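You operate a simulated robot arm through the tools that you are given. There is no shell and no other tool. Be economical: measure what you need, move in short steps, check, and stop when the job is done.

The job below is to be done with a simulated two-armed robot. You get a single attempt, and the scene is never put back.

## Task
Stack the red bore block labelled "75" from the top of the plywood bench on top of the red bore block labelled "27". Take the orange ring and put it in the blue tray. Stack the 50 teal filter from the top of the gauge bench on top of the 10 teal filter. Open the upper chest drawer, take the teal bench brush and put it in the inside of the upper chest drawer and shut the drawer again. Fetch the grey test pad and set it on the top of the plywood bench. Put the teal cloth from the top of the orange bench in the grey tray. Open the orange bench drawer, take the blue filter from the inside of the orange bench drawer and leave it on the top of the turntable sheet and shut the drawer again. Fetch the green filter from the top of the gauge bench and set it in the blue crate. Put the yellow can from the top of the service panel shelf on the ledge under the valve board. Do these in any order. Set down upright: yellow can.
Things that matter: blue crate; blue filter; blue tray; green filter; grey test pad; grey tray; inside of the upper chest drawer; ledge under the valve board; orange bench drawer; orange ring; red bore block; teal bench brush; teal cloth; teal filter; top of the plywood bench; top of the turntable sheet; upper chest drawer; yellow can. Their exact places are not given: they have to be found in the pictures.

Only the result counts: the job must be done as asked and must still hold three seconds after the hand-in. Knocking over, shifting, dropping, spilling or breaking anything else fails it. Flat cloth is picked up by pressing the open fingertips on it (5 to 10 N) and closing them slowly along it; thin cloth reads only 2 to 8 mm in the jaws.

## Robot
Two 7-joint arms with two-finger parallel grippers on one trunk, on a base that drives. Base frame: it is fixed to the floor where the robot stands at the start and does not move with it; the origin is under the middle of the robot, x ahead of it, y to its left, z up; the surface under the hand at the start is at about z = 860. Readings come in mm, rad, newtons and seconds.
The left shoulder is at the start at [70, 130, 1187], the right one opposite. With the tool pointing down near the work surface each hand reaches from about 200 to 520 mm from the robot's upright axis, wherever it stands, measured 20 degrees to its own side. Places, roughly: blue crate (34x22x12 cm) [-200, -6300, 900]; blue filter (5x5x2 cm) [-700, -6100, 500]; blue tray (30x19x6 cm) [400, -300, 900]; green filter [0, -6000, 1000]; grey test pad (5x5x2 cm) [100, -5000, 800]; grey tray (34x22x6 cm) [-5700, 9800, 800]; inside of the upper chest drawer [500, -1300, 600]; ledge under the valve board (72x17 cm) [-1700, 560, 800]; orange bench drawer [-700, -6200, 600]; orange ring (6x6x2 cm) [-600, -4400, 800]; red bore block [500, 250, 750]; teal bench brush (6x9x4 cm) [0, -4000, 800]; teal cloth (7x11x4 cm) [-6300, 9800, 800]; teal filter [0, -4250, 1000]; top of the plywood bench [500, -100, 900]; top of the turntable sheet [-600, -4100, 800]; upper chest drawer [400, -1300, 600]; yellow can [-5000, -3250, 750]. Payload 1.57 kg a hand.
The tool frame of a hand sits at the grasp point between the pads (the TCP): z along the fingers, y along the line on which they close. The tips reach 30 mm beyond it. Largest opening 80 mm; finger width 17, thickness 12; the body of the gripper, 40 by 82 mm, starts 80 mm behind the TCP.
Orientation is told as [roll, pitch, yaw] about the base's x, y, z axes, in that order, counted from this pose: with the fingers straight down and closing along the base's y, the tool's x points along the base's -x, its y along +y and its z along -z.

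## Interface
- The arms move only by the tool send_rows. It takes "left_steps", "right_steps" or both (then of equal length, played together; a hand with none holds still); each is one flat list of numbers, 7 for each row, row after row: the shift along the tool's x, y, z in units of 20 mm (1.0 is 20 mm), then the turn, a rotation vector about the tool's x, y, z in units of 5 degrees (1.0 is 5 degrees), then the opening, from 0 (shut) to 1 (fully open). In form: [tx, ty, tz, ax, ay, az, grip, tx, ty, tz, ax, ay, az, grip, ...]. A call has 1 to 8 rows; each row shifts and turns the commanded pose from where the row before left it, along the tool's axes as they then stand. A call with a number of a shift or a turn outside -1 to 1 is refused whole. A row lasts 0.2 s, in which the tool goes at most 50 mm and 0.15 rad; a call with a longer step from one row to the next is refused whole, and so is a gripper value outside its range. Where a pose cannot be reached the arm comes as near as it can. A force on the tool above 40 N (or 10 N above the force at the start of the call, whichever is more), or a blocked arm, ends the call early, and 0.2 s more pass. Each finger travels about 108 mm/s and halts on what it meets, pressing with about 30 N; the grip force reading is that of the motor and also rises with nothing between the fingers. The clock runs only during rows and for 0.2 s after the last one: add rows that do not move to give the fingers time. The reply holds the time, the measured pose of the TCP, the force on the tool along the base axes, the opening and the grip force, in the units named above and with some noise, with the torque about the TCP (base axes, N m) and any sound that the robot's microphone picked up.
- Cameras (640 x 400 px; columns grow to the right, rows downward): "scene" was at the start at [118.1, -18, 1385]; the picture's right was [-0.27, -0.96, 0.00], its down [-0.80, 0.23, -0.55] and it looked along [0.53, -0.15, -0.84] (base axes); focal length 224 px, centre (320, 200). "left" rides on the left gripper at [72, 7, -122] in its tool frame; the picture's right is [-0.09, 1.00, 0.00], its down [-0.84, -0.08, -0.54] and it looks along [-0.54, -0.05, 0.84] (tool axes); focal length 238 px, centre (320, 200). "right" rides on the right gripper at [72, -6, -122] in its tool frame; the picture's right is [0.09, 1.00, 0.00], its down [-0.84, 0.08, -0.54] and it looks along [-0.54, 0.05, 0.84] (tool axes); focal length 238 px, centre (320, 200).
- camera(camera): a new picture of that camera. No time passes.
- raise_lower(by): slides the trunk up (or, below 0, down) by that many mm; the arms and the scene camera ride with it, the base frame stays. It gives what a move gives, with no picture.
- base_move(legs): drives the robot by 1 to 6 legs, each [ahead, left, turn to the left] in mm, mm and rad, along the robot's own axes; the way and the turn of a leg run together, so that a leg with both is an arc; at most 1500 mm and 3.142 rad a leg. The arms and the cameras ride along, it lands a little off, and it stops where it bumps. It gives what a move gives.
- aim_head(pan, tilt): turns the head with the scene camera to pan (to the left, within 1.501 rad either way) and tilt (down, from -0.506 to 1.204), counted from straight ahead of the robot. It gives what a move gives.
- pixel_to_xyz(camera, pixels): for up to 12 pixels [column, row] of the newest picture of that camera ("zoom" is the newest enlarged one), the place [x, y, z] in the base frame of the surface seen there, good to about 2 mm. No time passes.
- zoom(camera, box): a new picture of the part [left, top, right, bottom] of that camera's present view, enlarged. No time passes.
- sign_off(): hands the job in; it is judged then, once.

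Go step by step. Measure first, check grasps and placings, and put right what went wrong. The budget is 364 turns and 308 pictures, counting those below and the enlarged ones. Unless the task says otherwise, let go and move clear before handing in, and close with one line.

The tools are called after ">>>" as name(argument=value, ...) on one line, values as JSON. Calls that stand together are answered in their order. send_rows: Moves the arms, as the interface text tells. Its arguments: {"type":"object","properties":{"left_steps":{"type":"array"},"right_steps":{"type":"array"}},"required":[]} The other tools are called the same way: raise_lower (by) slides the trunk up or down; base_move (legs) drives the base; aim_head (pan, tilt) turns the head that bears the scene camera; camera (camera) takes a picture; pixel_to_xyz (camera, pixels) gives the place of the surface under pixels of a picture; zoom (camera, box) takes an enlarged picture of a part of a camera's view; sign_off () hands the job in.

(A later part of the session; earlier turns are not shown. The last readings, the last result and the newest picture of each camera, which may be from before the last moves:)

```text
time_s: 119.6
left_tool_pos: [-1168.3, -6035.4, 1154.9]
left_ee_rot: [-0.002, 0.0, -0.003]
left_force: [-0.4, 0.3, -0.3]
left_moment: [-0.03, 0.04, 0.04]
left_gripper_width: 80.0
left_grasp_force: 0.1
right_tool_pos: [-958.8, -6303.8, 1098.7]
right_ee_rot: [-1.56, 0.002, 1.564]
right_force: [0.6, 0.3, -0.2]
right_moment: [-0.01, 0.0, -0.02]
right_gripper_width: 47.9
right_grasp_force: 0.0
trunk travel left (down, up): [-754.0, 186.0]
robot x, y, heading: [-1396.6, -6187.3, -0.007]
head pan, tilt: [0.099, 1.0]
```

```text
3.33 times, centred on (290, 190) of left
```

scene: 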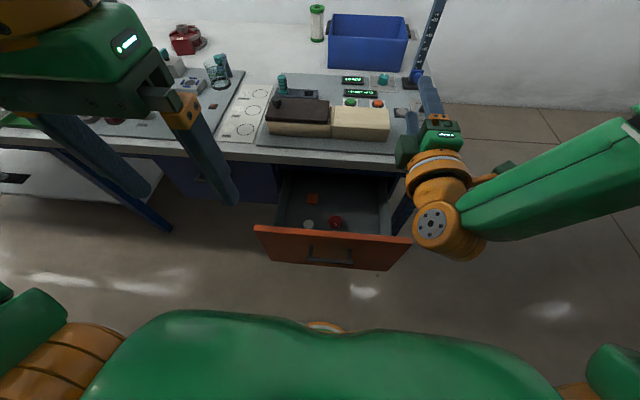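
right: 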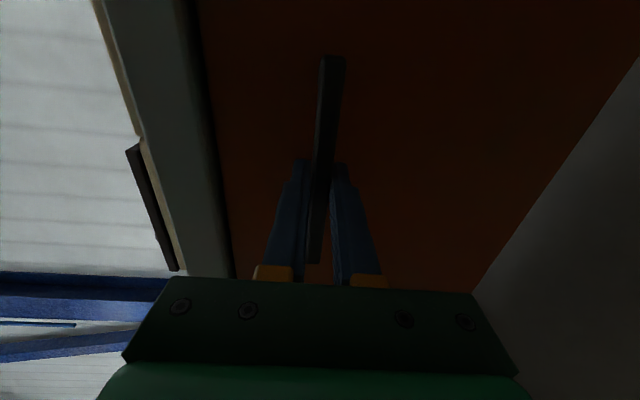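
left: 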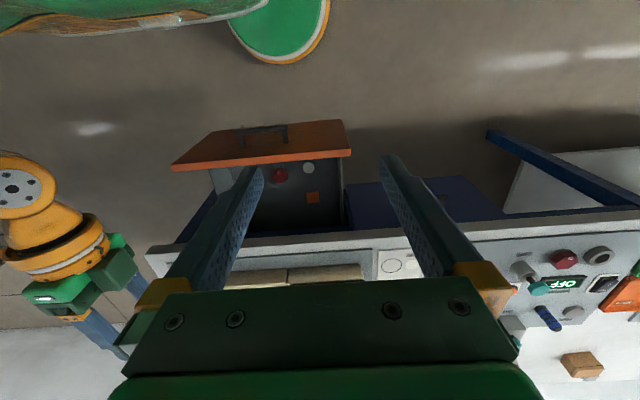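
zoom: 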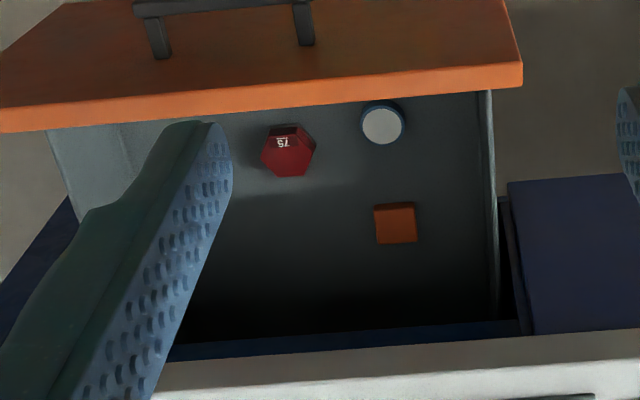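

The blue filter is the round disc with the blue rim, left zoom (382,125). I measure it and the walls around it.

>>> pixel_to_xyz(camera="zoom", pixels=[[382, 125], [362, 125], [403, 125], [382, 143], [382, 106], [430, 150], [340, 180], [490, 150], [380, 88], [510, 75], [288, 160]])

```text
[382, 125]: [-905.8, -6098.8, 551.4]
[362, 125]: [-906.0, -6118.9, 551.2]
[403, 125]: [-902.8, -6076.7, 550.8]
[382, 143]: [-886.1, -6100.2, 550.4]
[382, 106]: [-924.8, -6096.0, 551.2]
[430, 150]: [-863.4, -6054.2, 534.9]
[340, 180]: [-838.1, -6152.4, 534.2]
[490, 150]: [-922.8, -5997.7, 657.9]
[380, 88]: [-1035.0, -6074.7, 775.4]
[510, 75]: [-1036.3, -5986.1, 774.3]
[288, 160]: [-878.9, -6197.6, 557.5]
```

The filter centre is at (-905.5,-6098), top 551, floor 534.5. I drive ahead 95 mm, lower the trunk 100 mm and bring the left hand over it.

>>> base_move(legs=[[95, 0, 0]])

>>> raise_lower(by=-100)

>>> send_rows(left_steps=[-1, -0.4, 0, 0, 0, 0, 1, -1, -0.4, 0.5, 0, 0, 0, 1, -1, -0.4, 1, 0, 0, 0, 1, -1, -0.4, 1, 0, 0, 0, 1, -1, -0.4, 1, 0, 0, 0, 1, -1, -0.4, 1, 0, 0, 0, 1, -1, -0.4, 1, 0, 0, 0, 1, -1, -0.4, 1, 0, 0, 0, 1])

>>> camera(camera="left")

>>> camera(camera="scene")

```text
time_s: 120.8
left_tool_pos: [-1078.6, -6034.4, 1157.7]
left_ee_rot: [-0.002, -0.003, -0.003]
left_force: [-0.5, 0.4, 0.6]
left_moment: [0.04, -0.03, 0.0]
left_gripper_width: 80.1
left_grasp_force: 0.0
right_tool_pos: [-869.5, -6303.2, 1100.9]
right_ee_rot: [-1.562, 0.001, 1.568]
right_force: [0.4, -0.5, 0.1]
right_moment: [0.03, 0.01, 0.01]
right_gripper_width: 47.8
right_grasp_force: 0.0
trunk travel left (down, up): [-754.0, 186.0]
robot x, y, heading: [-1310.6, -6185.0, -0.001]
head pan, tilt: [0.099, 1.0]
```

```text
time_s: 122.1
left_tool_pos: [-1075.8, -6035.1, 1055.2]
left_ee_rot: [-0.001, 0.002, -0.003]
left_force: [-0.6, 0.0, -0.2]
left_moment: [0.01, 0.0, -0.03]
left_gripper_width: 80.1
left_grasp_force: 0.1
right_tool_pos: [-865.8, -6301.2, 1000.2]
right_ee_rot: [-1.56, 0.003, 1.568]
right_force: [-0.4, 0.2, -0.1]
right_moment: [0.02, -0.01, 0.0]
right_gripper_width: 48.1
right_grasp_force: 0.2
trunk travel left (down, up): [-654.0, 286.0]
robot x, y, heading: [-1309.1, -6185.2, 0.001]
head pan, tilt: [0.099, 1.0]
```

```text
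time_s: 123.9
left_tool_pos: [-915.0, -6099.6, 923.0]
left_ee_rot: [0.0, 0.002, -0.001]
left_force: [0.6, 0.4, 0.1]
left_moment: [0.02, 0.0, -0.03]
left_gripper_width: 80.1
left_grasp_force: 0.0
right_tool_pos: [-864.6, -6302.0, 998.0]
right_ee_rot: [-1.562, 0.003, 1.567]
right_force: [0.2, -0.4, 0.8]
right_moment: [0.01, 0.0, 0.01]
right_gripper_width: 47.8
right_grasp_force: 0.1
trunk travel left (down, up): [-654.0, 286.0]
robot x, y, heading: [-1305.0, -6184.1, 0.001]
head pan, tilt: [0.099, 1.0]
```

```text
251 pictures are left
```

left: 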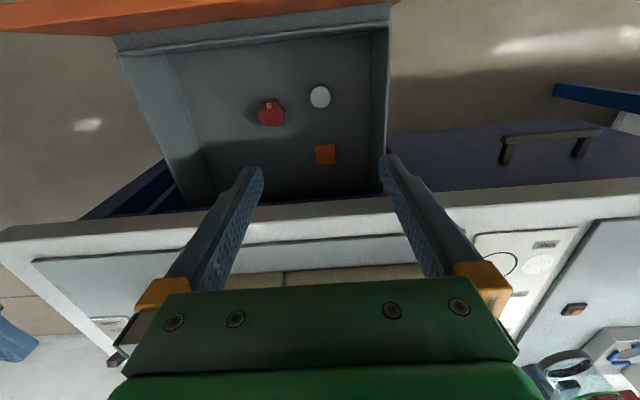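

```text
250 pictures are left
```

scene: 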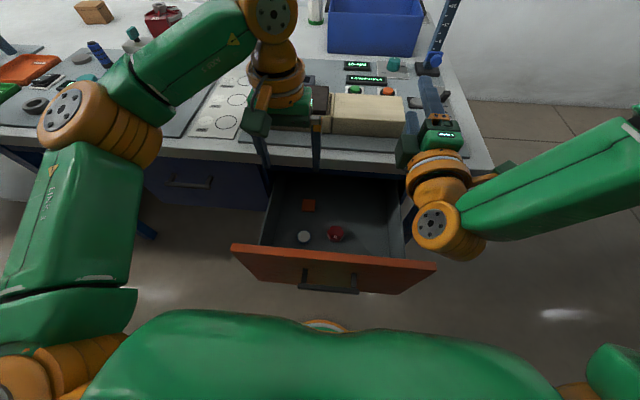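

The left elbow at (80,120) might come near the bench, so I measure it.

>>> pixel_to_xyz(camera="scene", pixels=[[80, 120], [130, 130], [200, 60], [275, 60], [305, 235], [45, 130]])

>>> pixel_to_xyz(camera="left", pixels=[[320, 97], [310, 97], [330, 97], [320, 87], [320, 107]])

```text
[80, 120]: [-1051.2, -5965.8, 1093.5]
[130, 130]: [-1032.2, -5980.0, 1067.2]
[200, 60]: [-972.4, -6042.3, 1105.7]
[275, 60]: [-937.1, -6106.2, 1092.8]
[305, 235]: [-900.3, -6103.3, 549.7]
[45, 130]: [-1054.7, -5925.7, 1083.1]
```

```text
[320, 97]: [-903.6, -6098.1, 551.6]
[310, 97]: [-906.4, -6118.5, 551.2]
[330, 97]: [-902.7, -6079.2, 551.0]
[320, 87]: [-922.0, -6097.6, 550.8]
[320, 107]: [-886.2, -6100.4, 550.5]
```

The elbow keeps outside the drawer. I centre over the filter and descend 160 mm, then check.

>>> send_rows(left_steps=[-0.45, 0.05, 1, 0, 0, 0, 1, 0, 0, 1, 0, 0, 0, 1, 0, 0, 1, 0, 0, 0, 1, 0, 0, 1, 0, 0, 0, 1, 0, 0, 1, 0, 0, 0, 1, 0, 0, 1, 0, 0, 0, 1, 0, 0, 1, 0, 0, 0, 1, 0, 0, 1, 0, 0, 0, 1])

>>> send_rows(left_steps=[0, 0, 1, 0, 0, 0, 1, 0, 0, 1, 0, 0, 0, 1, 0, 0, 1, 0, 0, 0, 1, 0, 0, 1, 0, 0, 0, 1, 0, 0, 0.5, 0, 0, 0, 1, 0, 0, 0, 0, 0, 0, 1])

>>> camera(camera="left")

>>> camera(camera="scene")

```text
time_s: 125.7
left_tool_pos: [-907.4, -6098.3, 765.0]
left_ee_rot: [-0.002, 0.0, -0.002]
left_force: [0.0, -0.3, 0.2]
left_moment: [0.0, 0.03, 0.01]
left_gripper_width: 79.9
left_grasp_force: 0.0
right_tool_pos: [-865.3, -6301.2, 998.9]
right_ee_rot: [-1.561, 0.002, 1.566]
right_force: [0.9, -0.2, 1.2]
right_moment: [-0.01, 0.01, 0.01]
right_gripper_width: 48.3
right_grasp_force: 0.0
trunk travel left (down, up): [-654.0, 286.0]
robot x, y, heading: [-1305.1, -6182.4, -0.005]
head pan, tilt: [0.099, 1.0]
```

```text
time_s: 127.1
left_tool_pos: [-906.6, -6098.7, 675.4]
left_ee_rot: [-0.001, 0.0, -0.003]
left_force: [1.0, 0.1, -0.2]
left_moment: [0.05, 0.02, 0.01]
left_gripper_width: 79.6
left_grasp_force: 0.2
right_tool_pos: [-865.8, -6301.9, 999.0]
right_ee_rot: [-1.562, 0.001, 1.568]
right_force: [-0.3, 0.5, -1.1]
right_moment: [0.0, -0.02, 0.02]
right_gripper_width: 47.9
right_grasp_force: 0.0
trunk travel left (down, up): [-654.0, 286.0]
robot x, y, heading: [-1305.7, -6182.8, 0.004]
head pan, tilt: [0.099, 1.0]
```

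```text
249 pictures are left
```

left: 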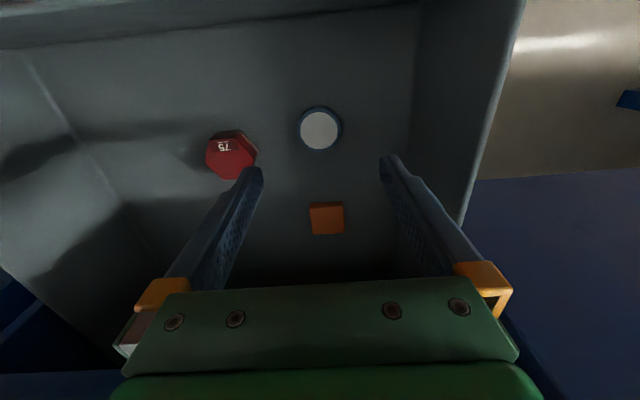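

```text
248 pictures are left
```

scene: 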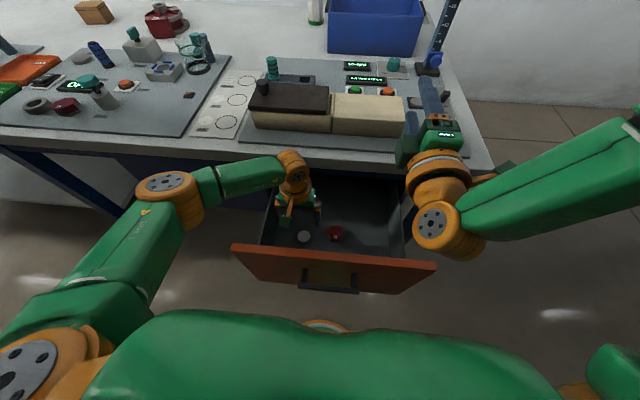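

>>> pixel_to_xyz(camera="scene", pixels=[[165, 183], [185, 215], [235, 180], [275, 170], [293, 180], [235, 195]])

>>> pixel_to_xyz(camera="left", pixels=[[320, 130], [300, 130], [340, 130], [320, 112], [320, 148]])

```text
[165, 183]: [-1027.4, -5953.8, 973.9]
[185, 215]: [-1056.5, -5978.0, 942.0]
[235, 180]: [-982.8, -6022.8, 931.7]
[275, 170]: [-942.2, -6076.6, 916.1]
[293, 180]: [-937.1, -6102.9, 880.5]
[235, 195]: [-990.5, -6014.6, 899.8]
```

```text
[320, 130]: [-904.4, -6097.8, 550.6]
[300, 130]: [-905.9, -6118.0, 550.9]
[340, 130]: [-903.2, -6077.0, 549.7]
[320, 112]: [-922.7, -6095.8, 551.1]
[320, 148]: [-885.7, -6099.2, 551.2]
```

The elbow drops only half as fast as the hand, so it stays above the front panel. I go down to TCP z≈567 and close.

>>> send_rows(left_steps=[-0.1, 0, 1, 0, 0, 0, 1, 0, 0, 1, 0, 0, 0, 1, 0, 0, 1, 0, 0, 0, 1, 0, 0, 1, 0, 0, 0, 1, 0, 0, 1, 0, 0, 0, 1, 0, 0, 0.35, 0, 0, 0, 1, 0, 0, 0, 0, 0, 0, 1])

>>> camera(camera="left")

```text
time_s: 128.7
left_tool_pos: [-905.3, -6098.1, 568.8]
left_ee_rot: [-0.003, 0.0, -0.002]
left_force: [-0.3, 0.6, 0.3]
left_moment: [0.03, 0.03, 0.0]
left_gripper_width: 79.7
left_grasp_force: 0.0
right_tool_pos: [-866.2, -6302.4, 998.9]
right_ee_rot: [-1.56, 0.001, 1.566]
right_force: [-0.2, -0.5, 0.5]
right_moment: [0.0, 0.01, 0.03]
right_gripper_width: 48.1
right_grasp_force: 0.1
trunk travel left (down, up): [-654.0, 286.0]
robot x, y, heading: [-1307.7, -6186.1, -0.003]
head pan, tilt: [0.099, 1.0]
```

```text
247 pictures are left
```

left: 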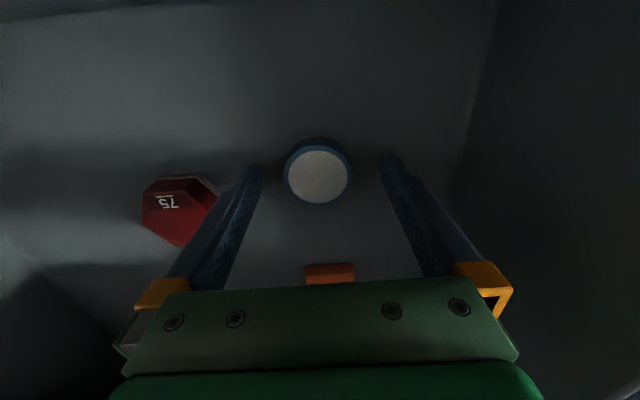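

>>> send_rows(left_steps=[0, 0, 0.1, 0, 0, 0, 1, 0, 0, 0, 0, 0, 0, 0.7, 0, 0, 0, 0, 0, 0, 0.4, 0, 0, 0, 0, 0, 0, 0, 0, 0, 0, 0, 0, 0, 0, 0, 0, -0.5, 0, 0, 0, 0, 0, 0, -1, 0, 0, 0, 0])

>>> camera(camera="left")

```text
time_s: 130.3
left_tool_pos: [-903.9, -6097.3, 595.9]
left_ee_rot: [-0.001, -0.002, 0.0]
left_force: [0.1, 0.5, -0.4]
left_moment: [0.03, -0.02, 0.0]
left_gripper_width: 44.0
left_grasp_force: 29.8
right_tool_pos: [-866.2, -6301.1, 999.1]
right_ee_rot: [-1.561, 0.003, 1.569]
right_force: [0.0, 0.6, 0.4]
right_moment: [-0.02, 0.0, 0.01]
right_gripper_width: 48.0
right_grasp_force: 0.0
trunk travel left (down, up): [-654.0, 286.0]
robot x, y, heading: [-1309.0, -6181.2, 0.0]
head pan, tilt: [0.099, 1.0]
```

```text
246 pictures are left
```

left: 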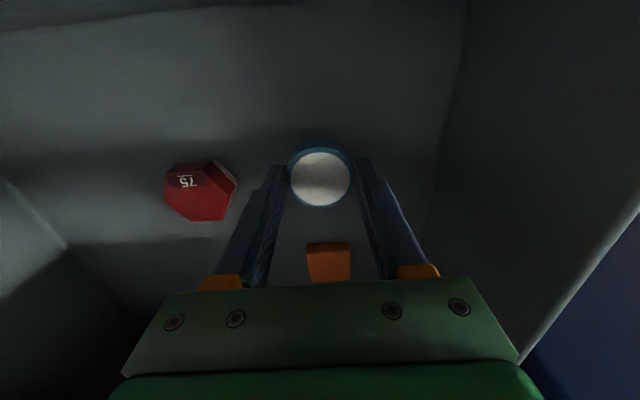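

The filter is held at 44 mm. I lift it out of the drawer.

>>> send_rows(left_steps=[0, 0, -1, 0, 0, 0, 0, 0, 0, -1, 0, 0, 0, 0, 0, 0, -1, 0, 0, 0, 0, 0, 0, -1, 0, 0, 0, 0, 0, 0, -1, 0, 0, 0, 0, 0, 0, -1, 0, 0, 0, 0, 0, 0, -1, 0, 0, 0, 0, 0, 0, -1, 0, 0, 0, 0])

>>> send_rows(left_steps=[0, 0, -1, 0, 0, 0, 0, 0, 0, -1, 0, 0, 0, 0, 0, 0, -1, 0, 0, 0, 0, 0, 0, -1, 0, 0, 0, 0, 0, 0, -1, 0, 0, 0, 0, 0, 0, -1, 0, 0, 0, 0, 0, 0, -1, 0, 0, 0, 0, 0, 0, -1, 0, 0, 0, 0])

>>> send_rows(left_steps=[1, 0.4, 0, 0, 0, 0, 0, 1, 0.4, 0, 0, 0, 0, 0, 1, 0.4, 0, 0, 0, 0, 0, 1, 0.4, 0, 0, 0, 0, 0, 1, 0.4, 0, 0, 0, 0, 0, 1, 0.4, 0, 0, 0, 0, 0, 1, 0.4, 0, 0, 0, 0, 0, 1, 0.4, 0, 0, 0, 0, 0], right_steps=[0, 0, 0, 0, 0, 0, 0, 0, 0, 0, 0, 0, 0, 0, 0, 0, 0, 0, 0, 0, 0, 0, 0, 0, 0, 0, 0, 0, 0, 0, 0, 0, 0, 0, 0, 0, 0, 0, 0, 0, 0, 0, 0, 0, 0, 0, 0, 0, 0, 0, 0, 0, 0, 0, 0, 0])

>>> base_move(legs=[[-300, 0, 0], [0, 110, 0]])

>>> raise_lower(by=-355)

>>> camera(camera="scene")

>>> camera(camera="left")

```text
time_s: 132.1
left_tool_pos: [-905.4, -6097.5, 757.8]
left_ee_rot: [-0.002, 0.0, -0.001]
left_force: [0.1, 0.6, -1.1]
left_moment: [0.03, -0.02, 0.01]
left_gripper_width: 44.5
left_grasp_force: 30.3
right_tool_pos: [-866.0, -6301.9, 998.0]
right_ee_rot: [-1.559, 0.001, 1.569]
right_force: [-0.1, 0.2, 0.4]
right_moment: [-0.01, 0.04, 0.0]
right_gripper_width: 48.0
right_grasp_force: 0.0
trunk travel left (down, up): [-654.0, 286.0]
robot x, y, heading: [-1304.2, -6186.2, -0.003]
head pan, tilt: [0.099, 1.0]
```

```text
time_s: 133.9
left_tool_pos: [-903.7, -6097.8, 918.9]
left_ee_rot: [-0.001, 0.0, -0.001]
left_force: [0.3, 0.2, -0.1]
left_moment: [0.02, -0.01, -0.02]
left_gripper_width: 44.2
left_grasp_force: 29.7
right_tool_pos: [-864.7, -6301.5, 998.6]
right_ee_rot: [-1.561, 0.002, 1.568]
right_force: [-0.5, 0.4, -0.2]
right_moment: [-0.02, 0.01, -0.01]
right_gripper_width: 48.1
right_grasp_force: 0.0
trunk travel left (down, up): [-654.0, 286.0]
robot x, y, heading: [-1305.1, -6183.7, -0.002]
head pan, tilt: [0.099, 1.0]
```

```text
time_s: 135.7
left_tool_pos: [-1065.6, -6032.4, 915.7]
left_ee_rot: [0.001, 0.0, -0.002]
left_force: [-0.6, 0.3, -0.2]
left_moment: [-0.02, 0.01, -0.04]
left_gripper_width: 44.4
left_grasp_force: 30.2
right_tool_pos: [-866.7, -6301.4, 999.6]
right_ee_rot: [-1.56, 0.002, 1.567]
right_force: [0.4, 0.1, -0.7]
right_moment: [-0.01, 0.02, 0.01]
right_gripper_width: 0.0
right_grasp_force: 21.5
trunk travel left (down, up): [-654.0, 286.0]
robot x, y, heading: [-1304.3, -6188.4, -0.002]
head pan, tilt: [0.099, 1.0]
```

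```text
time_s: 138.5
left_tool_pos: [-1364.6, -5925.6, 916.3]
left_ee_rot: [0.001, -0.001, -0.01]
left_force: [-0.4, 0.2, -0.9]
left_moment: [0.0, 0.0, 0.02]
left_gripper_width: 44.4
left_grasp_force: 30.0
right_tool_pos: [-1169.0, -6196.5, 998.7]
right_ee_rot: [-1.561, 0.002, 1.558]
right_force: [0.2, 0.4, 1.0]
right_moment: [0.02, 0.03, -0.01]
right_gripper_width: 0.0
right_grasp_force: 21.1
trunk travel left (down, up): [-654.0, 286.0]
robot x, y, heading: [-1606.5, -6075.3, -0.012]
head pan, tilt: [0.099, 1.0]
```

```text
time_s: 142.0
left_tool_pos: [-1364.8, -5925.2, 560.7]
left_ee_rot: [0.001, 0.0, -0.01]
left_force: [-0.2, -0.7, 0.2]
left_moment: [-0.04, 0.01, 0.02]
left_gripper_width: 44.2
left_grasp_force: 29.3
right_tool_pos: [-1168.7, -6195.8, 644.1]
right_ee_rot: [-1.559, 0.002, 1.559]
right_force: [-0.2, -0.4, -0.5]
right_moment: [-0.02, -0.01, 0.01]
right_gripper_width: 0.1
right_grasp_force: 21.4
trunk travel left (down, up): [-299.0, 641.0]
robot x, y, heading: [-1606.6, -6074.1, -0.006]
head pan, tilt: [0.099, 1.0]
```

```text
245 pictures are left
```

scene: 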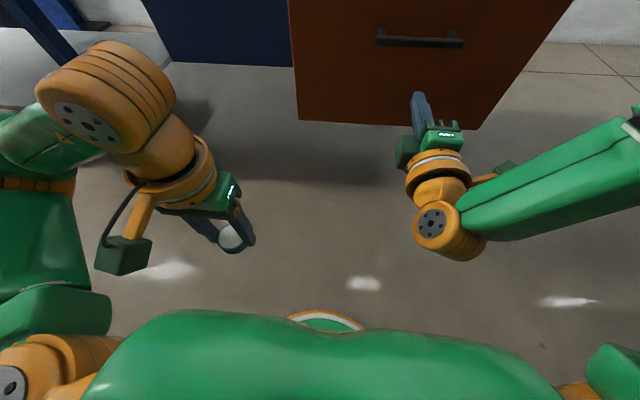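

```text
244 pictures are left
```

left: 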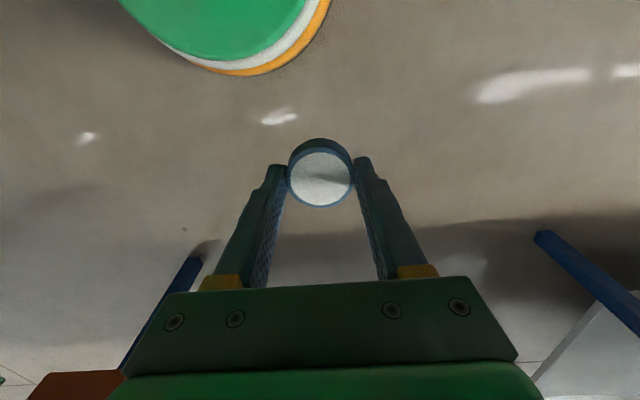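

The closed right fist is in front of the panel at z 644. I push the drawer shut by driving 325 mm ahead.

>>> base_move(legs=[[325, 0, 0.008]])

>>> camera(camera="scene")

```text
time_s: 144.1
left_tool_pos: [-1047.9, -5926.9, 560.7]
left_ee_rot: [-0.003, 0.001, -0.005]
left_force: [-1.1, 0.3, -0.7]
left_moment: [0.03, 0.01, 0.01]
left_gripper_width: 44.5
left_grasp_force: 30.0
right_tool_pos: [-849.8, -6198.0, 643.7]
right_ee_rot: [-1.561, 0.002, 1.565]
right_force: [0.5, -1.7, -0.8]
right_moment: [-0.04, 0.0, 0.01]
right_gripper_width: 0.0
right_grasp_force: 21.4
trunk travel left (down, up): [-299.0, 641.0]
robot x, y, heading: [-1291.4, -6074.6, -0.008]
head pan, tilt: [0.099, 1.0]
```

```text
243 pictures are left
```

scene: 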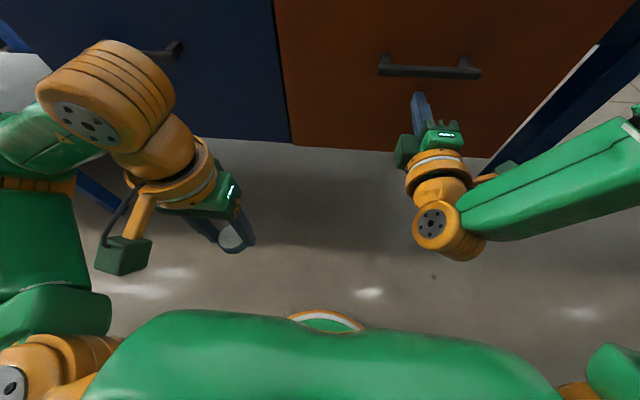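

>>> base_move(legs=[[16, 0, 0]])

>>> pixel_to_xyz(camera="scene", pixels=[[320, 90], [530, 100], [250, 90], [430, 30]])

>>> camera(camera="scene")

>>> pixel_to_xyz(camera="scene", pixels=[[320, 90], [530, 100], [250, 90], [430, 30]])

```text
time_s: 145.0
left_tool_pos: [-1034.3, -5928.3, 560.7]
left_ee_rot: [-0.002, 0.0, -0.006]
left_force: [-0.2, -0.5, -0.2]
left_moment: [0.0, 0.05, -0.01]
left_gripper_width: 44.4
left_grasp_force: 29.7
right_tool_pos: [-837.9, -6195.8, 645.7]
right_ee_rot: [-1.562, 0.002, 1.567]
right_force: [-7.7, -0.3, 2.2]
right_moment: [0.04, -0.08, 0.03]
right_gripper_width: 0.2
right_grasp_force: 21.7
trunk travel left (down, up): [-299.0, 641.0]
robot x, y, heading: [-1276.1, -6080.6, -0.007]
head pan, tilt: [0.099, 1.0]
stopped in leg 1: the force on the tool passed its limit at 61 N (the readings are from after the stop); the commanded pose is now the measured one
```

```text
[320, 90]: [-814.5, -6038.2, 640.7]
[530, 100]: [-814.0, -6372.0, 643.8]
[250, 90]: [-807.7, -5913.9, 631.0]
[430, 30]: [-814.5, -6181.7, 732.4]
```

```text
242 pictures are left
```

scene: 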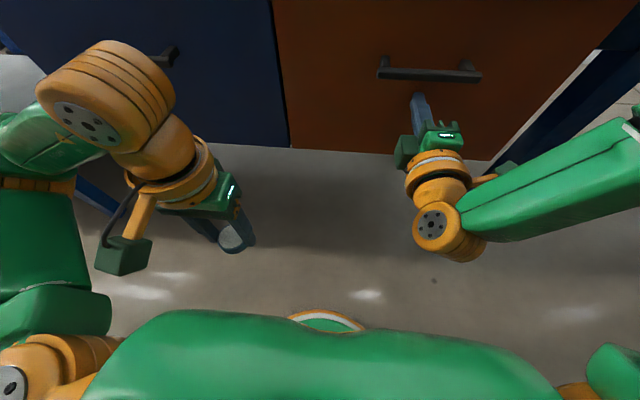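

```text
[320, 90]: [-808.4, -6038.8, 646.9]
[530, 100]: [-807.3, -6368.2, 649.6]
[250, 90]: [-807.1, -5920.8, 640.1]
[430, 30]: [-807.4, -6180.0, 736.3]
```

The drawer is shut at x=-808. I back off, raise the trunk, turn the right hand back to tool-down, and strafe to the turntable sheet.

>>> base_move(legs=[[-200, 0, 0]])

>>> raise_lower(by=490)

>>> send_rows(right_steps=[0, 0, 0, -0.924, 0.924, 0.924, 1, 0, 0, 0, -0.924, 0.924, 0.924, 1, 0, 0, 0, -0.924, 0.924, 0.924, 1, 0, 0, 0, -0.924, 0.924, 0.924, 1, 0, 0, 0, -0.924, 0.924, 0.924, 1, 0, 0, 0, -0.924, 0.924, 0.924, 1, 0, 0, 0, -0.924, 0.924, 0.924, 1, 0, 0, 0, -0.924, 0.924, 0.924, 1])

>>> send_rows(right_steps=[0, 0, 0, -0.924, 0.924, 0.924, 1, 0, 0, 0, -0.924, 0.924, 0.924, 1, 0, 0, 0, -0.924, 0.924, 0.924, 1, 0, 0, 0, -0.924, 0.924, 0.924, 1, 0, 0, 0, -0.924, 0.924, 0.924, 1, 0, 0, 0, -0.924, 0.924, 0.924, 1, 0, 0, 0, -0.924, 0.924, 0.924, 1, 0, 0, 0, 0, 0, 0, 1])

>>> base_move(legs=[[0, 1000, 0], [0, 1000, 0]])

>>> aim_head(pan=0, tilt=0.9)

>>> camera(camera="scene")

```text
time_s: 146.6
left_tool_pos: [-1238.2, -5924.3, 561.1]
left_ee_rot: [-0.001, 0.0, -0.004]
left_force: [-0.3, 0.1, -0.5]
left_moment: [-0.01, -0.01, 0.02]
left_gripper_width: 44.0
left_grasp_force: 29.9
right_tool_pos: [-1041.0, -6193.3, 644.2]
right_ee_rot: [-1.56, 0.003, 1.569]
right_force: [0.3, 0.3, -0.2]
right_moment: [-0.01, 0.01, 0.04]
right_gripper_width: 0.0
right_grasp_force: 21.5
trunk travel left (down, up): [-299.0, 641.0]
robot x, y, heading: [-1481.3, -6076.0, -0.001]
head pan, tilt: [0.099, 1.0]
```

```text
refused: 490 is not a number from -400 to 400
```

```text
time_s: 148.4
left_tool_pos: [-1237.8, -5924.6, 561.3]
left_ee_rot: [-0.002, 0.001, -0.004]
left_force: [0.5, -0.6, -0.3]
left_moment: [0.0, 0.01, -0.01]
left_gripper_width: 44.1
left_grasp_force: 29.6
right_tool_pos: [-1040.1, -6192.6, 645.0]
right_ee_rot: [-0.715, -0.327, 0.719]
right_force: [-0.4, -1.0, -0.3]
right_moment: [0.02, -0.02, -0.01]
right_gripper_width: 80.0
right_grasp_force: 0.1
trunk travel left (down, up): [-299.0, 641.0]
robot x, y, heading: [-1481.9, -6078.7, -0.002]
head pan, tilt: [0.099, 1.0]
```

```text
time_s: 150.2
left_tool_pos: [-1238.4, -5924.8, 560.4]
left_ee_rot: [-0.001, 0.0, -0.004]
left_force: [0.2, -0.2, -0.5]
left_moment: [0.01, -0.04, 0.01]
left_gripper_width: 44.2
left_grasp_force: 30.3
right_tool_pos: [-1041.9, -6194.5, 643.9]
right_ee_rot: [-0.002, 0.009, 0.0]
right_force: [0.2, 0.4, 0.1]
right_moment: [0.02, -0.02, 0.02]
right_gripper_width: 80.2
right_grasp_force: 0.1
trunk travel left (down, up): [-299.0, 641.0]
robot x, y, heading: [-1480.8, -6078.4, -0.003]
head pan, tilt: [0.099, 1.0]
```

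```text
time_s: 160.2
left_tool_pos: [-1220.2, -3936.0, 560.1]
left_ee_rot: [0.001, -0.001, -0.038]
left_force: [0.7, 0.7, -0.1]
left_moment: [0.0, -0.02, 0.02]
left_gripper_width: 44.5
left_grasp_force: 30.1
right_tool_pos: [-1033.0, -4212.1, 645.7]
right_ee_rot: [-0.002, 0.007, -0.037]
right_force: [0.7, -0.6, -0.5]
right_moment: [0.02, -0.01, -0.01]
right_gripper_width: 79.8
right_grasp_force: 0.1
trunk travel left (down, up): [-299.0, 641.0]
robot x, y, heading: [-1466.5, -4080.6, -0.035]
head pan, tilt: [0.099, 1.0]
```

```text
time_s: 160.8
left_tool_pos: [-1220.8, -3937.0, 562.1]
left_ee_rot: [-0.004, 0.0, -0.039]
left_force: [-0.1, 0.2, 0.1]
left_moment: [0.02, -0.01, 0.02]
left_gripper_width: 44.2
left_grasp_force: 30.1
right_tool_pos: [-1033.8, -4212.0, 645.0]
right_ee_rot: [-0.003, 0.008, -0.039]
right_force: [-0.1, -0.3, -0.1]
right_moment: [0.01, -0.01, -0.02]
right_gripper_width: 80.1
right_grasp_force: 0.1
trunk travel left (down, up): [-299.0, 641.0]
robot x, y, heading: [-1467.0, -4080.5, -0.037]
head pan, tilt: [0.0, 0.901]
```

```text
241 pictures are left
```

scene: 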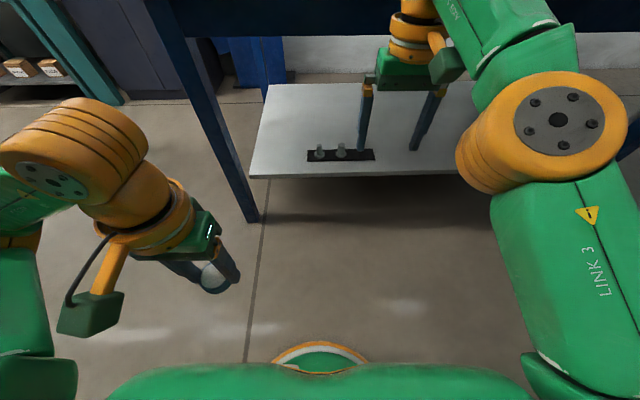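

The trunk raise was refused (limit 400), but the drive was clear. I now raise in two steps and look.

>>> raise_lower(by=400)

>>> raise_lower(by=120)

>>> camera(camera="scene")

```text
time_s: 164.7
left_tool_pos: [-1221.2, -3935.3, 960.9]
left_ee_rot: [0.0, 0.0, -0.037]
left_force: [-0.2, 0.1, -0.7]
left_moment: [-0.01, 0.0, 0.01]
left_gripper_width: 44.4
left_grasp_force: 30.0
right_tool_pos: [-1034.5, -4211.7, 1044.7]
right_ee_rot: [-0.001, 0.008, -0.037]
right_force: [-0.6, -0.1, 0.7]
right_moment: [-0.01, 0.01, 0.0]
right_gripper_width: 79.9
right_grasp_force: 0.2
trunk travel left (down, up): [-699.0, 241.0]
robot x, y, heading: [-1465.0, -4076.1, -0.04]
head pan, tilt: [0.0, 0.901]
```

```text
time_s: 166.2
left_tool_pos: [-1220.7, -3936.5, 1080.6]
left_ee_rot: [-0.001, 0.001, -0.039]
left_force: [0.0, -1.4, -0.5]
left_moment: [0.02, 0.01, 0.0]
left_gripper_width: 44.3
left_grasp_force: 30.1
right_tool_pos: [-1033.9, -4212.1, 1163.2]
right_ee_rot: [0.0, 0.009, -0.041]
right_force: [-0.1, 0.3, -0.4]
right_moment: [-0.01, 0.01, 0.01]
right_gripper_width: 80.1
right_grasp_force: 0.0
trunk travel left (down, up): [-819.0, 121.0]
robot x, y, heading: [-1465.0, -4081.4, -0.038]
head pan, tilt: [0.0, 0.901]
```

```text
240 pictures are left
```

scene: 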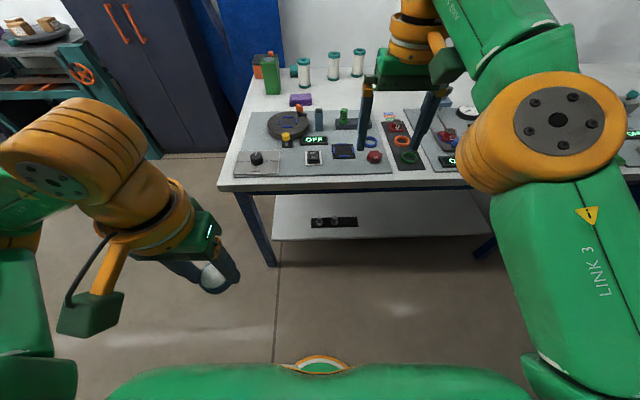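

I zoom on the sheet for a free spot.

>>> zoom(camera="scene", box=[220, 90, 440, 200])

>>> pixel_to_xyz(camera="scene", pixels=[[235, 175], [392, 172], [382, 140], [270, 115], [280, 165], [330, 168], [355, 165], [325, 152], [342, 152], [375, 157], [256, 157], [285, 152]])

```text
2.91 times, centred on (330, 145) of scene
```

zoom: 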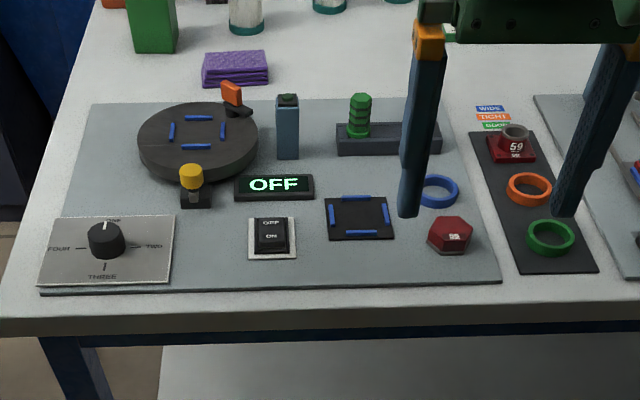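

```text
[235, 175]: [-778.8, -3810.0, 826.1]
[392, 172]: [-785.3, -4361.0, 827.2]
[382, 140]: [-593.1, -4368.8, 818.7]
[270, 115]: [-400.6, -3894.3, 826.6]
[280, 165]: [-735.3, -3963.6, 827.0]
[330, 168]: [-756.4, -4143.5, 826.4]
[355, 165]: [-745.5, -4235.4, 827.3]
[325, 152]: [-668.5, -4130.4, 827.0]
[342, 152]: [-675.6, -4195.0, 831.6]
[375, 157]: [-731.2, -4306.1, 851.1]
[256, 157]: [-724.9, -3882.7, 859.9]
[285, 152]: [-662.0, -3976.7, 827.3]
```

>>> pixel_to_xyz(camera="zoom", pixels=[[170, 245], [175, 220], [165, 280], [250, 240], [250, 258], [195, 208], [210, 245], [240, 195], [150, 240], [60, 190], [100, 130], [210, 275]])

```text
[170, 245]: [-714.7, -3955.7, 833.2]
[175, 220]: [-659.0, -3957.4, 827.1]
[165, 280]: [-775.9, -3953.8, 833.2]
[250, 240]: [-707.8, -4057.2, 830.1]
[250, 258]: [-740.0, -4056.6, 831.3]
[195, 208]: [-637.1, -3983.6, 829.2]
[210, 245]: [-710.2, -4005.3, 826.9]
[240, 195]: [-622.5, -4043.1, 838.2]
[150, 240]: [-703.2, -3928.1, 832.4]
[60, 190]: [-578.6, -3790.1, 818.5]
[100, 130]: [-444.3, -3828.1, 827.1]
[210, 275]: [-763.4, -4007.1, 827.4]
```

A free spot lies on the sheet at (-712,-4006). I drive ahead 300 mm to bring it in reach of the left hand.

>>> base_move(legs=[[300, -20, 0.038]])

>>> send_rows(left_steps=[-1, -0.2, 0.8, 0, 0, 0, 0, -1, -0.2, 0.8, 0, 0, 0, 0, -1, -0.2, 0.8, 0, 0, 0, 0, -1, -0.2, 0.8, 0, 0, 0, 0, -1, -0.2, 0.8, 0, 0, 0, 0, -1, -0.2, 0.8, 0, 0, 0, 0, -1, -0.2, 0.8, 0, 0, 0, 0, 0, 0, 0, 0, 0, 0, 0])

>>> camera(camera="left")

```text
time_s: 168.3
left_tool_pos: [-918.1, -3953.1, 1081.6]
left_ee_rot: [-0.001, -0.002, -0.002]
left_force: [-0.1, -0.1, -1.9]
left_moment: [-0.01, -0.03, -0.02]
left_gripper_width: 44.4
left_grasp_force: 30.1
right_tool_pos: [-721.0, -4222.8, 1164.6]
right_ee_rot: [-0.003, 0.007, -0.001]
right_force: [-0.3, 0.3, 0.2]
right_moment: [0.02, -0.02, 0.03]
right_gripper_width: 80.0
right_grasp_force: 0.1
trunk travel left (down, up): [-819.0, 121.0]
robot x, y, heading: [-1157.9, -4109.2, -0.006]
head pan, tilt: [0.0, 0.901]
```

```text
time_s: 170.1
left_tool_pos: [-778.9, -3978.2, 964.5]
left_ee_rot: [-0.002, 0.0, -0.002]
left_force: [-0.4, -0.8, -0.6]
left_moment: [0.02, 0.01, -0.02]
left_gripper_width: 44.1
left_grasp_force: 30.1
right_tool_pos: [-719.2, -4221.3, 1164.9]
right_ee_rot: [-0.001, 0.008, -0.001]
right_force: [0.3, 0.2, -0.5]
right_moment: [-0.01, 0.02, 0.01]
right_gripper_width: 80.1
right_grasp_force: 0.0
trunk travel left (down, up): [-819.0, 121.0]
robot x, y, heading: [-1158.2, -4104.6, -0.005]
head pan, tilt: [0.0, 0.901]
```

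```text
238 pictures are left
```

left: 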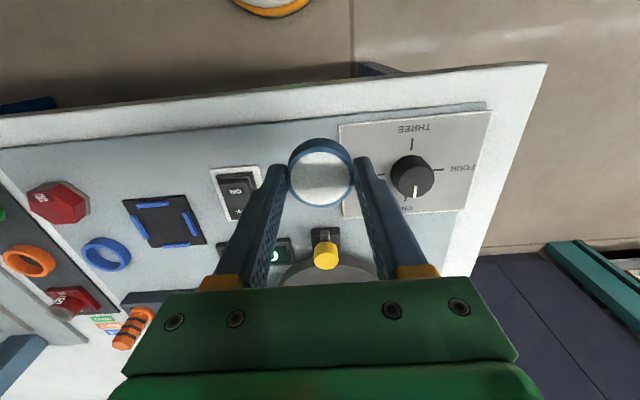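

I move over (-712,-4006) and lower to just above the sheet.

>>> send_rows(left_steps=[-0.84, -0.35, 0, 0, 0, 0, 0, -0.84, -0.35, 0, 0, 0, 0, 0, -0.84, -0.35, 0, 0, 0, 0, 0, -0.84, -0.35, 0, 0, 0, 0, 0, 0, 0, 1, 0, 0, 0, 0, 0, 0, 1, 0, 0, 0, 0, 0, 0, 1, 0, 0, 0, 0, 0, 0, 1, 0, 0, 0, 0])

>>> send_rows(left_steps=[0, 0, 0.6, 0, 0, 0, 0, 0, 0, 0, 0, 0, 0, 0])

>>> camera(camera="left")

```text
time_s: 171.9
left_tool_pos: [-709.9, -4011.0, 889.6]
left_ee_rot: [-0.002, 0.0, -0.003]
left_force: [0.7, -0.2, -0.6]
left_moment: [0.04, 0.04, 0.03]
left_gripper_width: 44.3
left_grasp_force: 29.9
right_tool_pos: [-718.6, -4221.0, 1164.2]
right_ee_rot: [-0.003, 0.01, 0.001]
right_force: [0.0, -0.2, 0.1]
right_moment: [0.03, -0.03, -0.03]
right_gripper_width: 79.9
right_grasp_force: 0.0
trunk travel left (down, up): [-819.0, 121.0]
robot x, y, heading: [-1160.8, -4105.7, 0.003]
head pan, tilt: [0.0, 0.901]
```

```text
time_s: 172.5
left_tool_pos: [-709.4, -4009.3, 875.3]
left_ee_rot: [-0.004, 0.0, -0.001]
left_force: [-0.3, -0.4, 0.1]
left_moment: [0.03, 0.01, 0.02]
left_gripper_width: 44.1
left_grasp_force: 30.2
right_tool_pos: [-717.7, -4222.4, 1163.9]
right_ee_rot: [0.0, 0.009, -0.002]
right_force: [0.5, 0.4, -0.4]
right_moment: [0.02, 0.02, 0.0]
right_gripper_width: 80.0
right_grasp_force: 0.0
trunk travel left (down, up): [-819.0, 121.0]
robot x, y, heading: [-1158.0, -4109.2, -0.003]
head pan, tilt: [0.0, 0.901]
```

```text
237 pictures are left
```

left: 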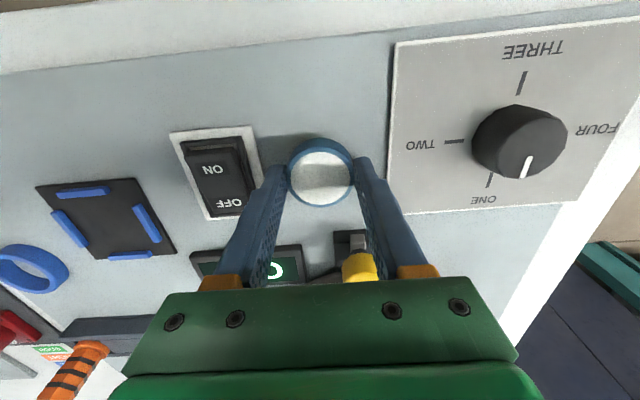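

Clear on both sides. I lower to the sheet, open just a bit and lift.

>>> send_rows(left_steps=[0, 0, 0.5, 0, 0, 0, 0, 0, 0, 0.25, 0, 0, 0, 0, 0, 0, 0, 0, 0, 0, 0])

```text
time_s: 173.3
left_tool_pos: [-709.8, -4010.0, 861.2]
left_ee_rot: [0.0, 0.001, 0.0]
left_force: [-1.3, 1.2, -1.0]
left_moment: [0.03, 0.05, 0.01]
left_gripper_width: 44.4
left_grasp_force: 29.6
right_tool_pos: [-718.3, -4222.6, 1164.7]
right_ee_rot: [-0.002, 0.009, 0.0]
right_force: [-0.3, 0.2, 0.8]
right_moment: [-0.03, 0.0, -0.03]
right_gripper_width: 80.3
right_grasp_force: 0.0
trunk travel left (down, up): [-819.0, 121.0]
robot x, y, heading: [-1155.1, -4107.0, -0.008]
head pan, tilt: [0.0, 0.901]
```

>>> send_rows(left_steps=[0, 0, 0.08, 0, 0, 0, 0, 0, 0, 0, 0, 0, 0, 0.6, 0, 0, 0, 0, 0, 0, 0.7, 0, 0, 0, 0, 0, 0, 0.7, 0, 0, -0.5, 0, 0, 0, 0.7, 0, 0, -1, 0, 0, 0, 0.7, 0, 0, -1, 0, 0, 0, 0.7, 0, 0, -1, 0, 0, 0, 0.7])

>>> camera(camera="left")

```text
time_s: 175.1
left_tool_pos: [-709.0, -4010.9, 930.5]
left_ee_rot: [0.0, 0.001, -0.002]
left_force: [-1.1, 0.8, 1.0]
left_moment: [0.05, 0.01, -0.02]
left_gripper_width: 56.1
left_grasp_force: 0.0
right_tool_pos: [-719.1, -4221.8, 1164.1]
right_ee_rot: [-0.002, 0.009, 0.001]
right_force: [0.7, 0.8, 1.0]
right_moment: [-0.01, -0.03, 0.0]
right_gripper_width: 80.0
right_grasp_force: 0.2
trunk travel left (down, up): [-819.0, 121.0]
robot x, y, heading: [-1157.3, -4103.8, -0.003]
head pan, tilt: [0.0, 0.901]
```

```text
236 pictures are left
```

left: 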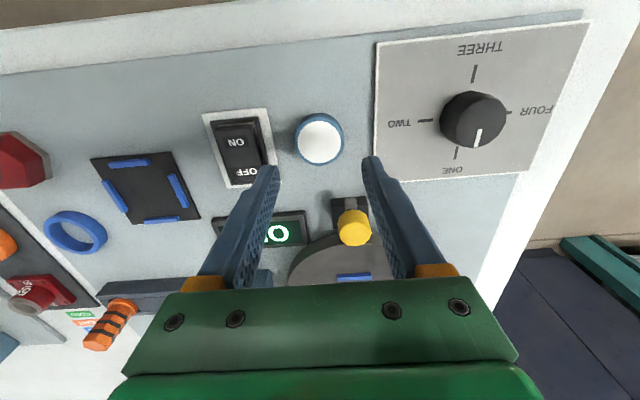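

The blue filter lies on the sheet. I tuck the left hand and drive round by the far end of the bench, first to (-1350,-7000), then look.

>>> send_rows(left_steps=[1, 0.3, -1, 0, 0, 0, 1, 1, 0.3, -1, 0, 0, 0, 1, 1, 0.3, -1, 0, 0, 0, 1, 1, 0.3, -1, 0, 0, 0, 1, 1, 0.3, -1, 0, 0, 0, 1, 1, 0.3, -1, 0, 0, 0, 1, 1, 0.3, -1, 0, 0, 0, 1, 1, 0, -1, 0, 0, 0, 1], right_steps=[1, 0, 0, 0, 0, 0, 1, 1, 0, 0, 0, 0, 0, 1, 1, 0, 0, 0, 0, 0, 1, 1, 0, 0, 0, 0, 0, 1, 1, 0, 0, 0, 0, 0, 1, 1, 0, 0, 0, 0, 0, 1, 1, 0, 0, 0, 0, 0, 1, 1, 0, 0, 0, 0, 0, 1])

>>> base_move(legs=[[-200, 0, 0], [0, -1450, 0], [0, -1450, 0]])

>>> aim_head(pan=0, tilt=0.5)

>>> camera(camera="scene")

```text
time_s: 176.9
left_tool_pos: [-873.4, -3966.1, 1090.9]
left_ee_rot: [0.002, -0.002, 0.0]
left_force: [-1.0, -0.4, 0.3]
left_moment: [-0.01, 0.01, 0.03]
left_gripper_width: 79.9
left_grasp_force: 0.1
right_tool_pos: [-882.1, -4221.8, 1169.0]
right_ee_rot: [-0.001, 0.007, -0.002]
right_force: [-0.3, 0.6, -0.1]
right_moment: [0.02, 0.0, -0.01]
right_gripper_width: 80.1
right_grasp_force: 0.0
trunk travel left (down, up): [-819.0, 121.0]
robot x, y, heading: [-1156.7, -4105.3, -0.001]
head pan, tilt: [0.0, 0.901]
```

```text
time_s: 192.0
left_tool_pos: [-1045.6, -6844.4, 1089.5]
left_ee_rot: [-0.001, 0.001, 0.035]
left_force: [-0.1, -0.4, 0.2]
left_moment: [0.0, -0.01, 0.0]
left_gripper_width: 80.2
left_grasp_force: 0.0
right_tool_pos: [-1046.1, -7101.6, 1168.6]
right_ee_rot: [-0.001, 0.01, 0.033]
right_force: [0.0, -0.4, 0.2]
right_moment: [-0.03, -0.01, 0.0]
right_gripper_width: 80.0
right_grasp_force: 0.0
trunk travel left (down, up): [-819.0, 121.0]
robot x, y, heading: [-1325.4, -6997.0, 0.035]
head pan, tilt: [0.0, 0.901]
```

```text
time_s: 192.9
left_tool_pos: [-1044.9, -6846.4, 1089.1]
left_ee_rot: [-0.001, -0.001, 0.034]
left_force: [0.2, -0.8, 0.0]
left_moment: [0.02, -0.01, 0.0]
left_gripper_width: 80.1
left_grasp_force: 0.1
right_tool_pos: [-1046.8, -7100.5, 1170.0]
right_ee_rot: [-0.002, 0.01, 0.033]
right_force: [0.2, -0.6, 0.0]
right_moment: [-0.01, -0.01, -0.02]
right_gripper_width: 80.1
right_grasp_force: 0.0
trunk travel left (down, up): [-819.0, 121.0]
robot x, y, heading: [-1324.6, -6994.9, 0.037]
head pan, tilt: [0.0, 0.499]
```

```text
235 pictures are left
```

scene: 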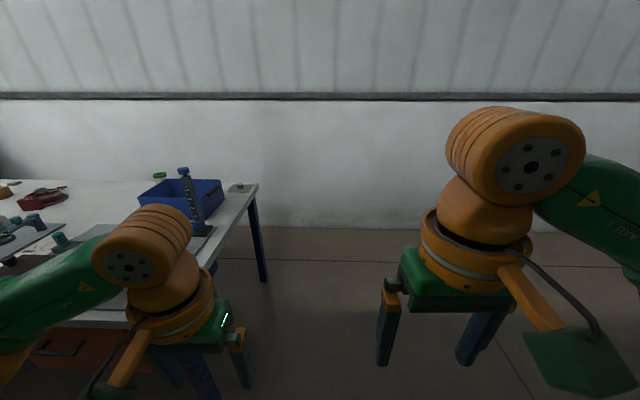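

>>> pixel_to_xyz(camera="scene", pixels=[[184, 172], [195, 228], [205, 234], [257, 186], [240, 188], [265, 275], [340, 200], [180, 195], [160, 176], [220, 215]])

```text
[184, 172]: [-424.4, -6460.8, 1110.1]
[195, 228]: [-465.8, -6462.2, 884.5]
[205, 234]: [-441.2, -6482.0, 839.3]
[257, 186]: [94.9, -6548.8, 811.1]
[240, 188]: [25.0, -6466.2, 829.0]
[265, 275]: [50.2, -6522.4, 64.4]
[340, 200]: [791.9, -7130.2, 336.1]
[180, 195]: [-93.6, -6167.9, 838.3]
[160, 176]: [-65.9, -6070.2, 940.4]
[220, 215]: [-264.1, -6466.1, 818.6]
```

The tower stands at x≈-440, so the back edge is clear. I turn about, back up to x≈370 behind the bench line, and check.

>>> base_move(legs=[[0, 0, 3.1], [-850, 0, 0], [-850, 0, 0]])

>>> aim_head(pan=-0.9, tilt=0.6)

>>> camera(camera="scene")

```text
time_s: 208.9
left_tool_pos: [98.2, -7153.9, 1088.7]
left_ee_rot: [-0.001, 0.0, 3.117]
left_force: [1.0, 0.7, 0.6]
left_moment: [0.01, 0.0, 0.01]
left_gripper_width: 79.8
left_grasp_force: 0.0
right_tool_pos: [113.9, -6898.2, 1170.4]
right_ee_rot: [-0.002, 0.011, 3.121]
right_force: [-0.1, -0.3, 0.6]
right_moment: [0.01, -0.02, -0.03]
right_gripper_width: 80.0
right_grasp_force: 0.0
trunk travel left (down, up): [-819.0, 121.0]
robot x, y, heading: [387.3, -7018.9, 3.121]
head pan, tilt: [0.0, 0.499]
```

```text
time_s: 210.1
left_tool_pos: [99.0, -7154.3, 1089.6]
left_ee_rot: [-0.002, 0.001, 3.119]
left_force: [0.0, 0.4, 0.0]
left_moment: [0.01, 0.0, 0.03]
left_gripper_width: 80.1
left_grasp_force: 0.0
right_tool_pos: [113.6, -6899.0, 1168.5]
right_ee_rot: [-0.001, 0.01, 3.121]
right_force: [-0.1, -0.2, -0.4]
right_moment: [0.0, -0.01, 0.0]
right_gripper_width: 79.9
right_grasp_force: 0.1
trunk travel left (down, up): [-819.0, 121.0]
robot x, y, heading: [387.7, -7018.7, 3.113]
head pan, tilt: [-0.901, 0.6]
```

```text
234 pictures are left
```

scene: 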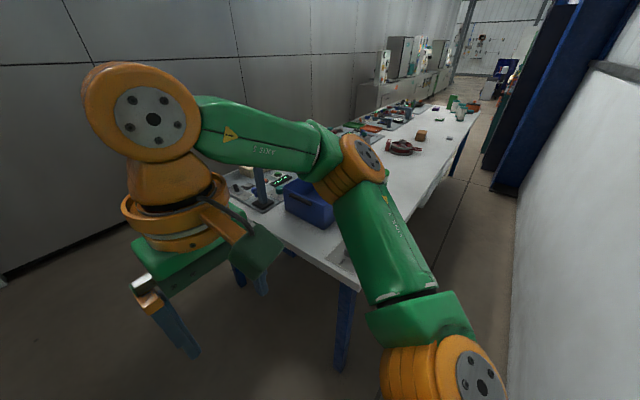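

The passage behind the bench is free. I straighten, strafe right (+y) to y≈-6160 and close in to x≈325.

>>> base_move(legs=[[0, 0, 0.025], [0, -860, 0], [60, 0, 0]])

>>> aim_head(pan=0, tilt=0.85)

>>> camera(camera="scene")

>>> camera(camera="right")

```text
time_s: 215.6
left_tool_pos: [52.9, -6282.2, 1091.6]
left_ee_rot: [-0.003, -0.007, 3.128]
left_force: [0.1, -0.5, 0.2]
left_moment: [-0.01, 0.06, 0.01]
left_gripper_width: 79.9
left_grasp_force: 0.1
right_tool_pos: [65.4, -6026.7, 1171.0]
right_ee_rot: [-0.003, 0.002, 3.132]
right_force: [0.1, -0.3, 0.1]
right_moment: [0.0, 0.06, -0.01]
right_gripper_width: 79.9
right_grasp_force: 0.2
trunk travel left (down, up): [-819.0, 121.0]
robot x, y, heading: [332.9, -6144.2, 3.128]
head pan, tilt: [-0.901, 0.6]
```

```text
time_s: 216.8
left_tool_pos: [45.8, -6280.5, 1090.1]
left_ee_rot: [-0.002, 0.0, 3.13]
left_force: [0.4, 0.4, 0.0]
left_moment: [0.0, 0.0, -0.01]
left_gripper_width: 80.4
left_grasp_force: 0.1
right_tool_pos: [59.2, -6026.0, 1169.4]
right_ee_rot: [-0.001, 0.008, 3.132]
right_force: [0.9, -0.3, -0.4]
right_moment: [0.0, 0.01, 0.01]
right_gripper_width: 80.0
right_grasp_force: 0.0
trunk travel left (down, up): [-819.0, 121.0]
robot x, y, heading: [333.0, -6140.7, 3.132]
head pan, tilt: [0.0, 0.85]
```

```text
233 pictures are left
```

scene: 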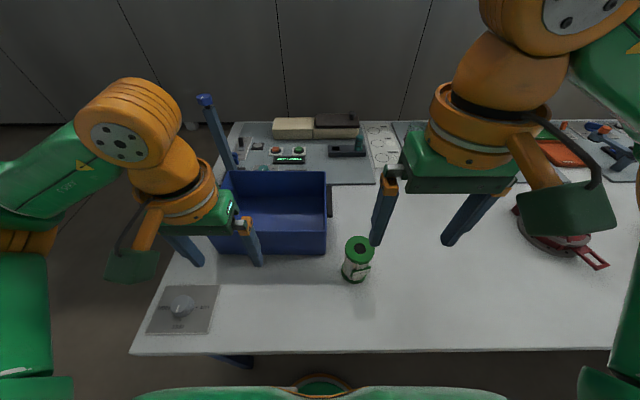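

```text
232 pictures are left
```

right: 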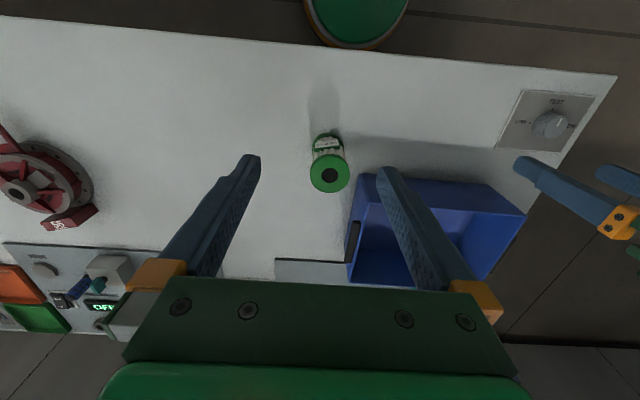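

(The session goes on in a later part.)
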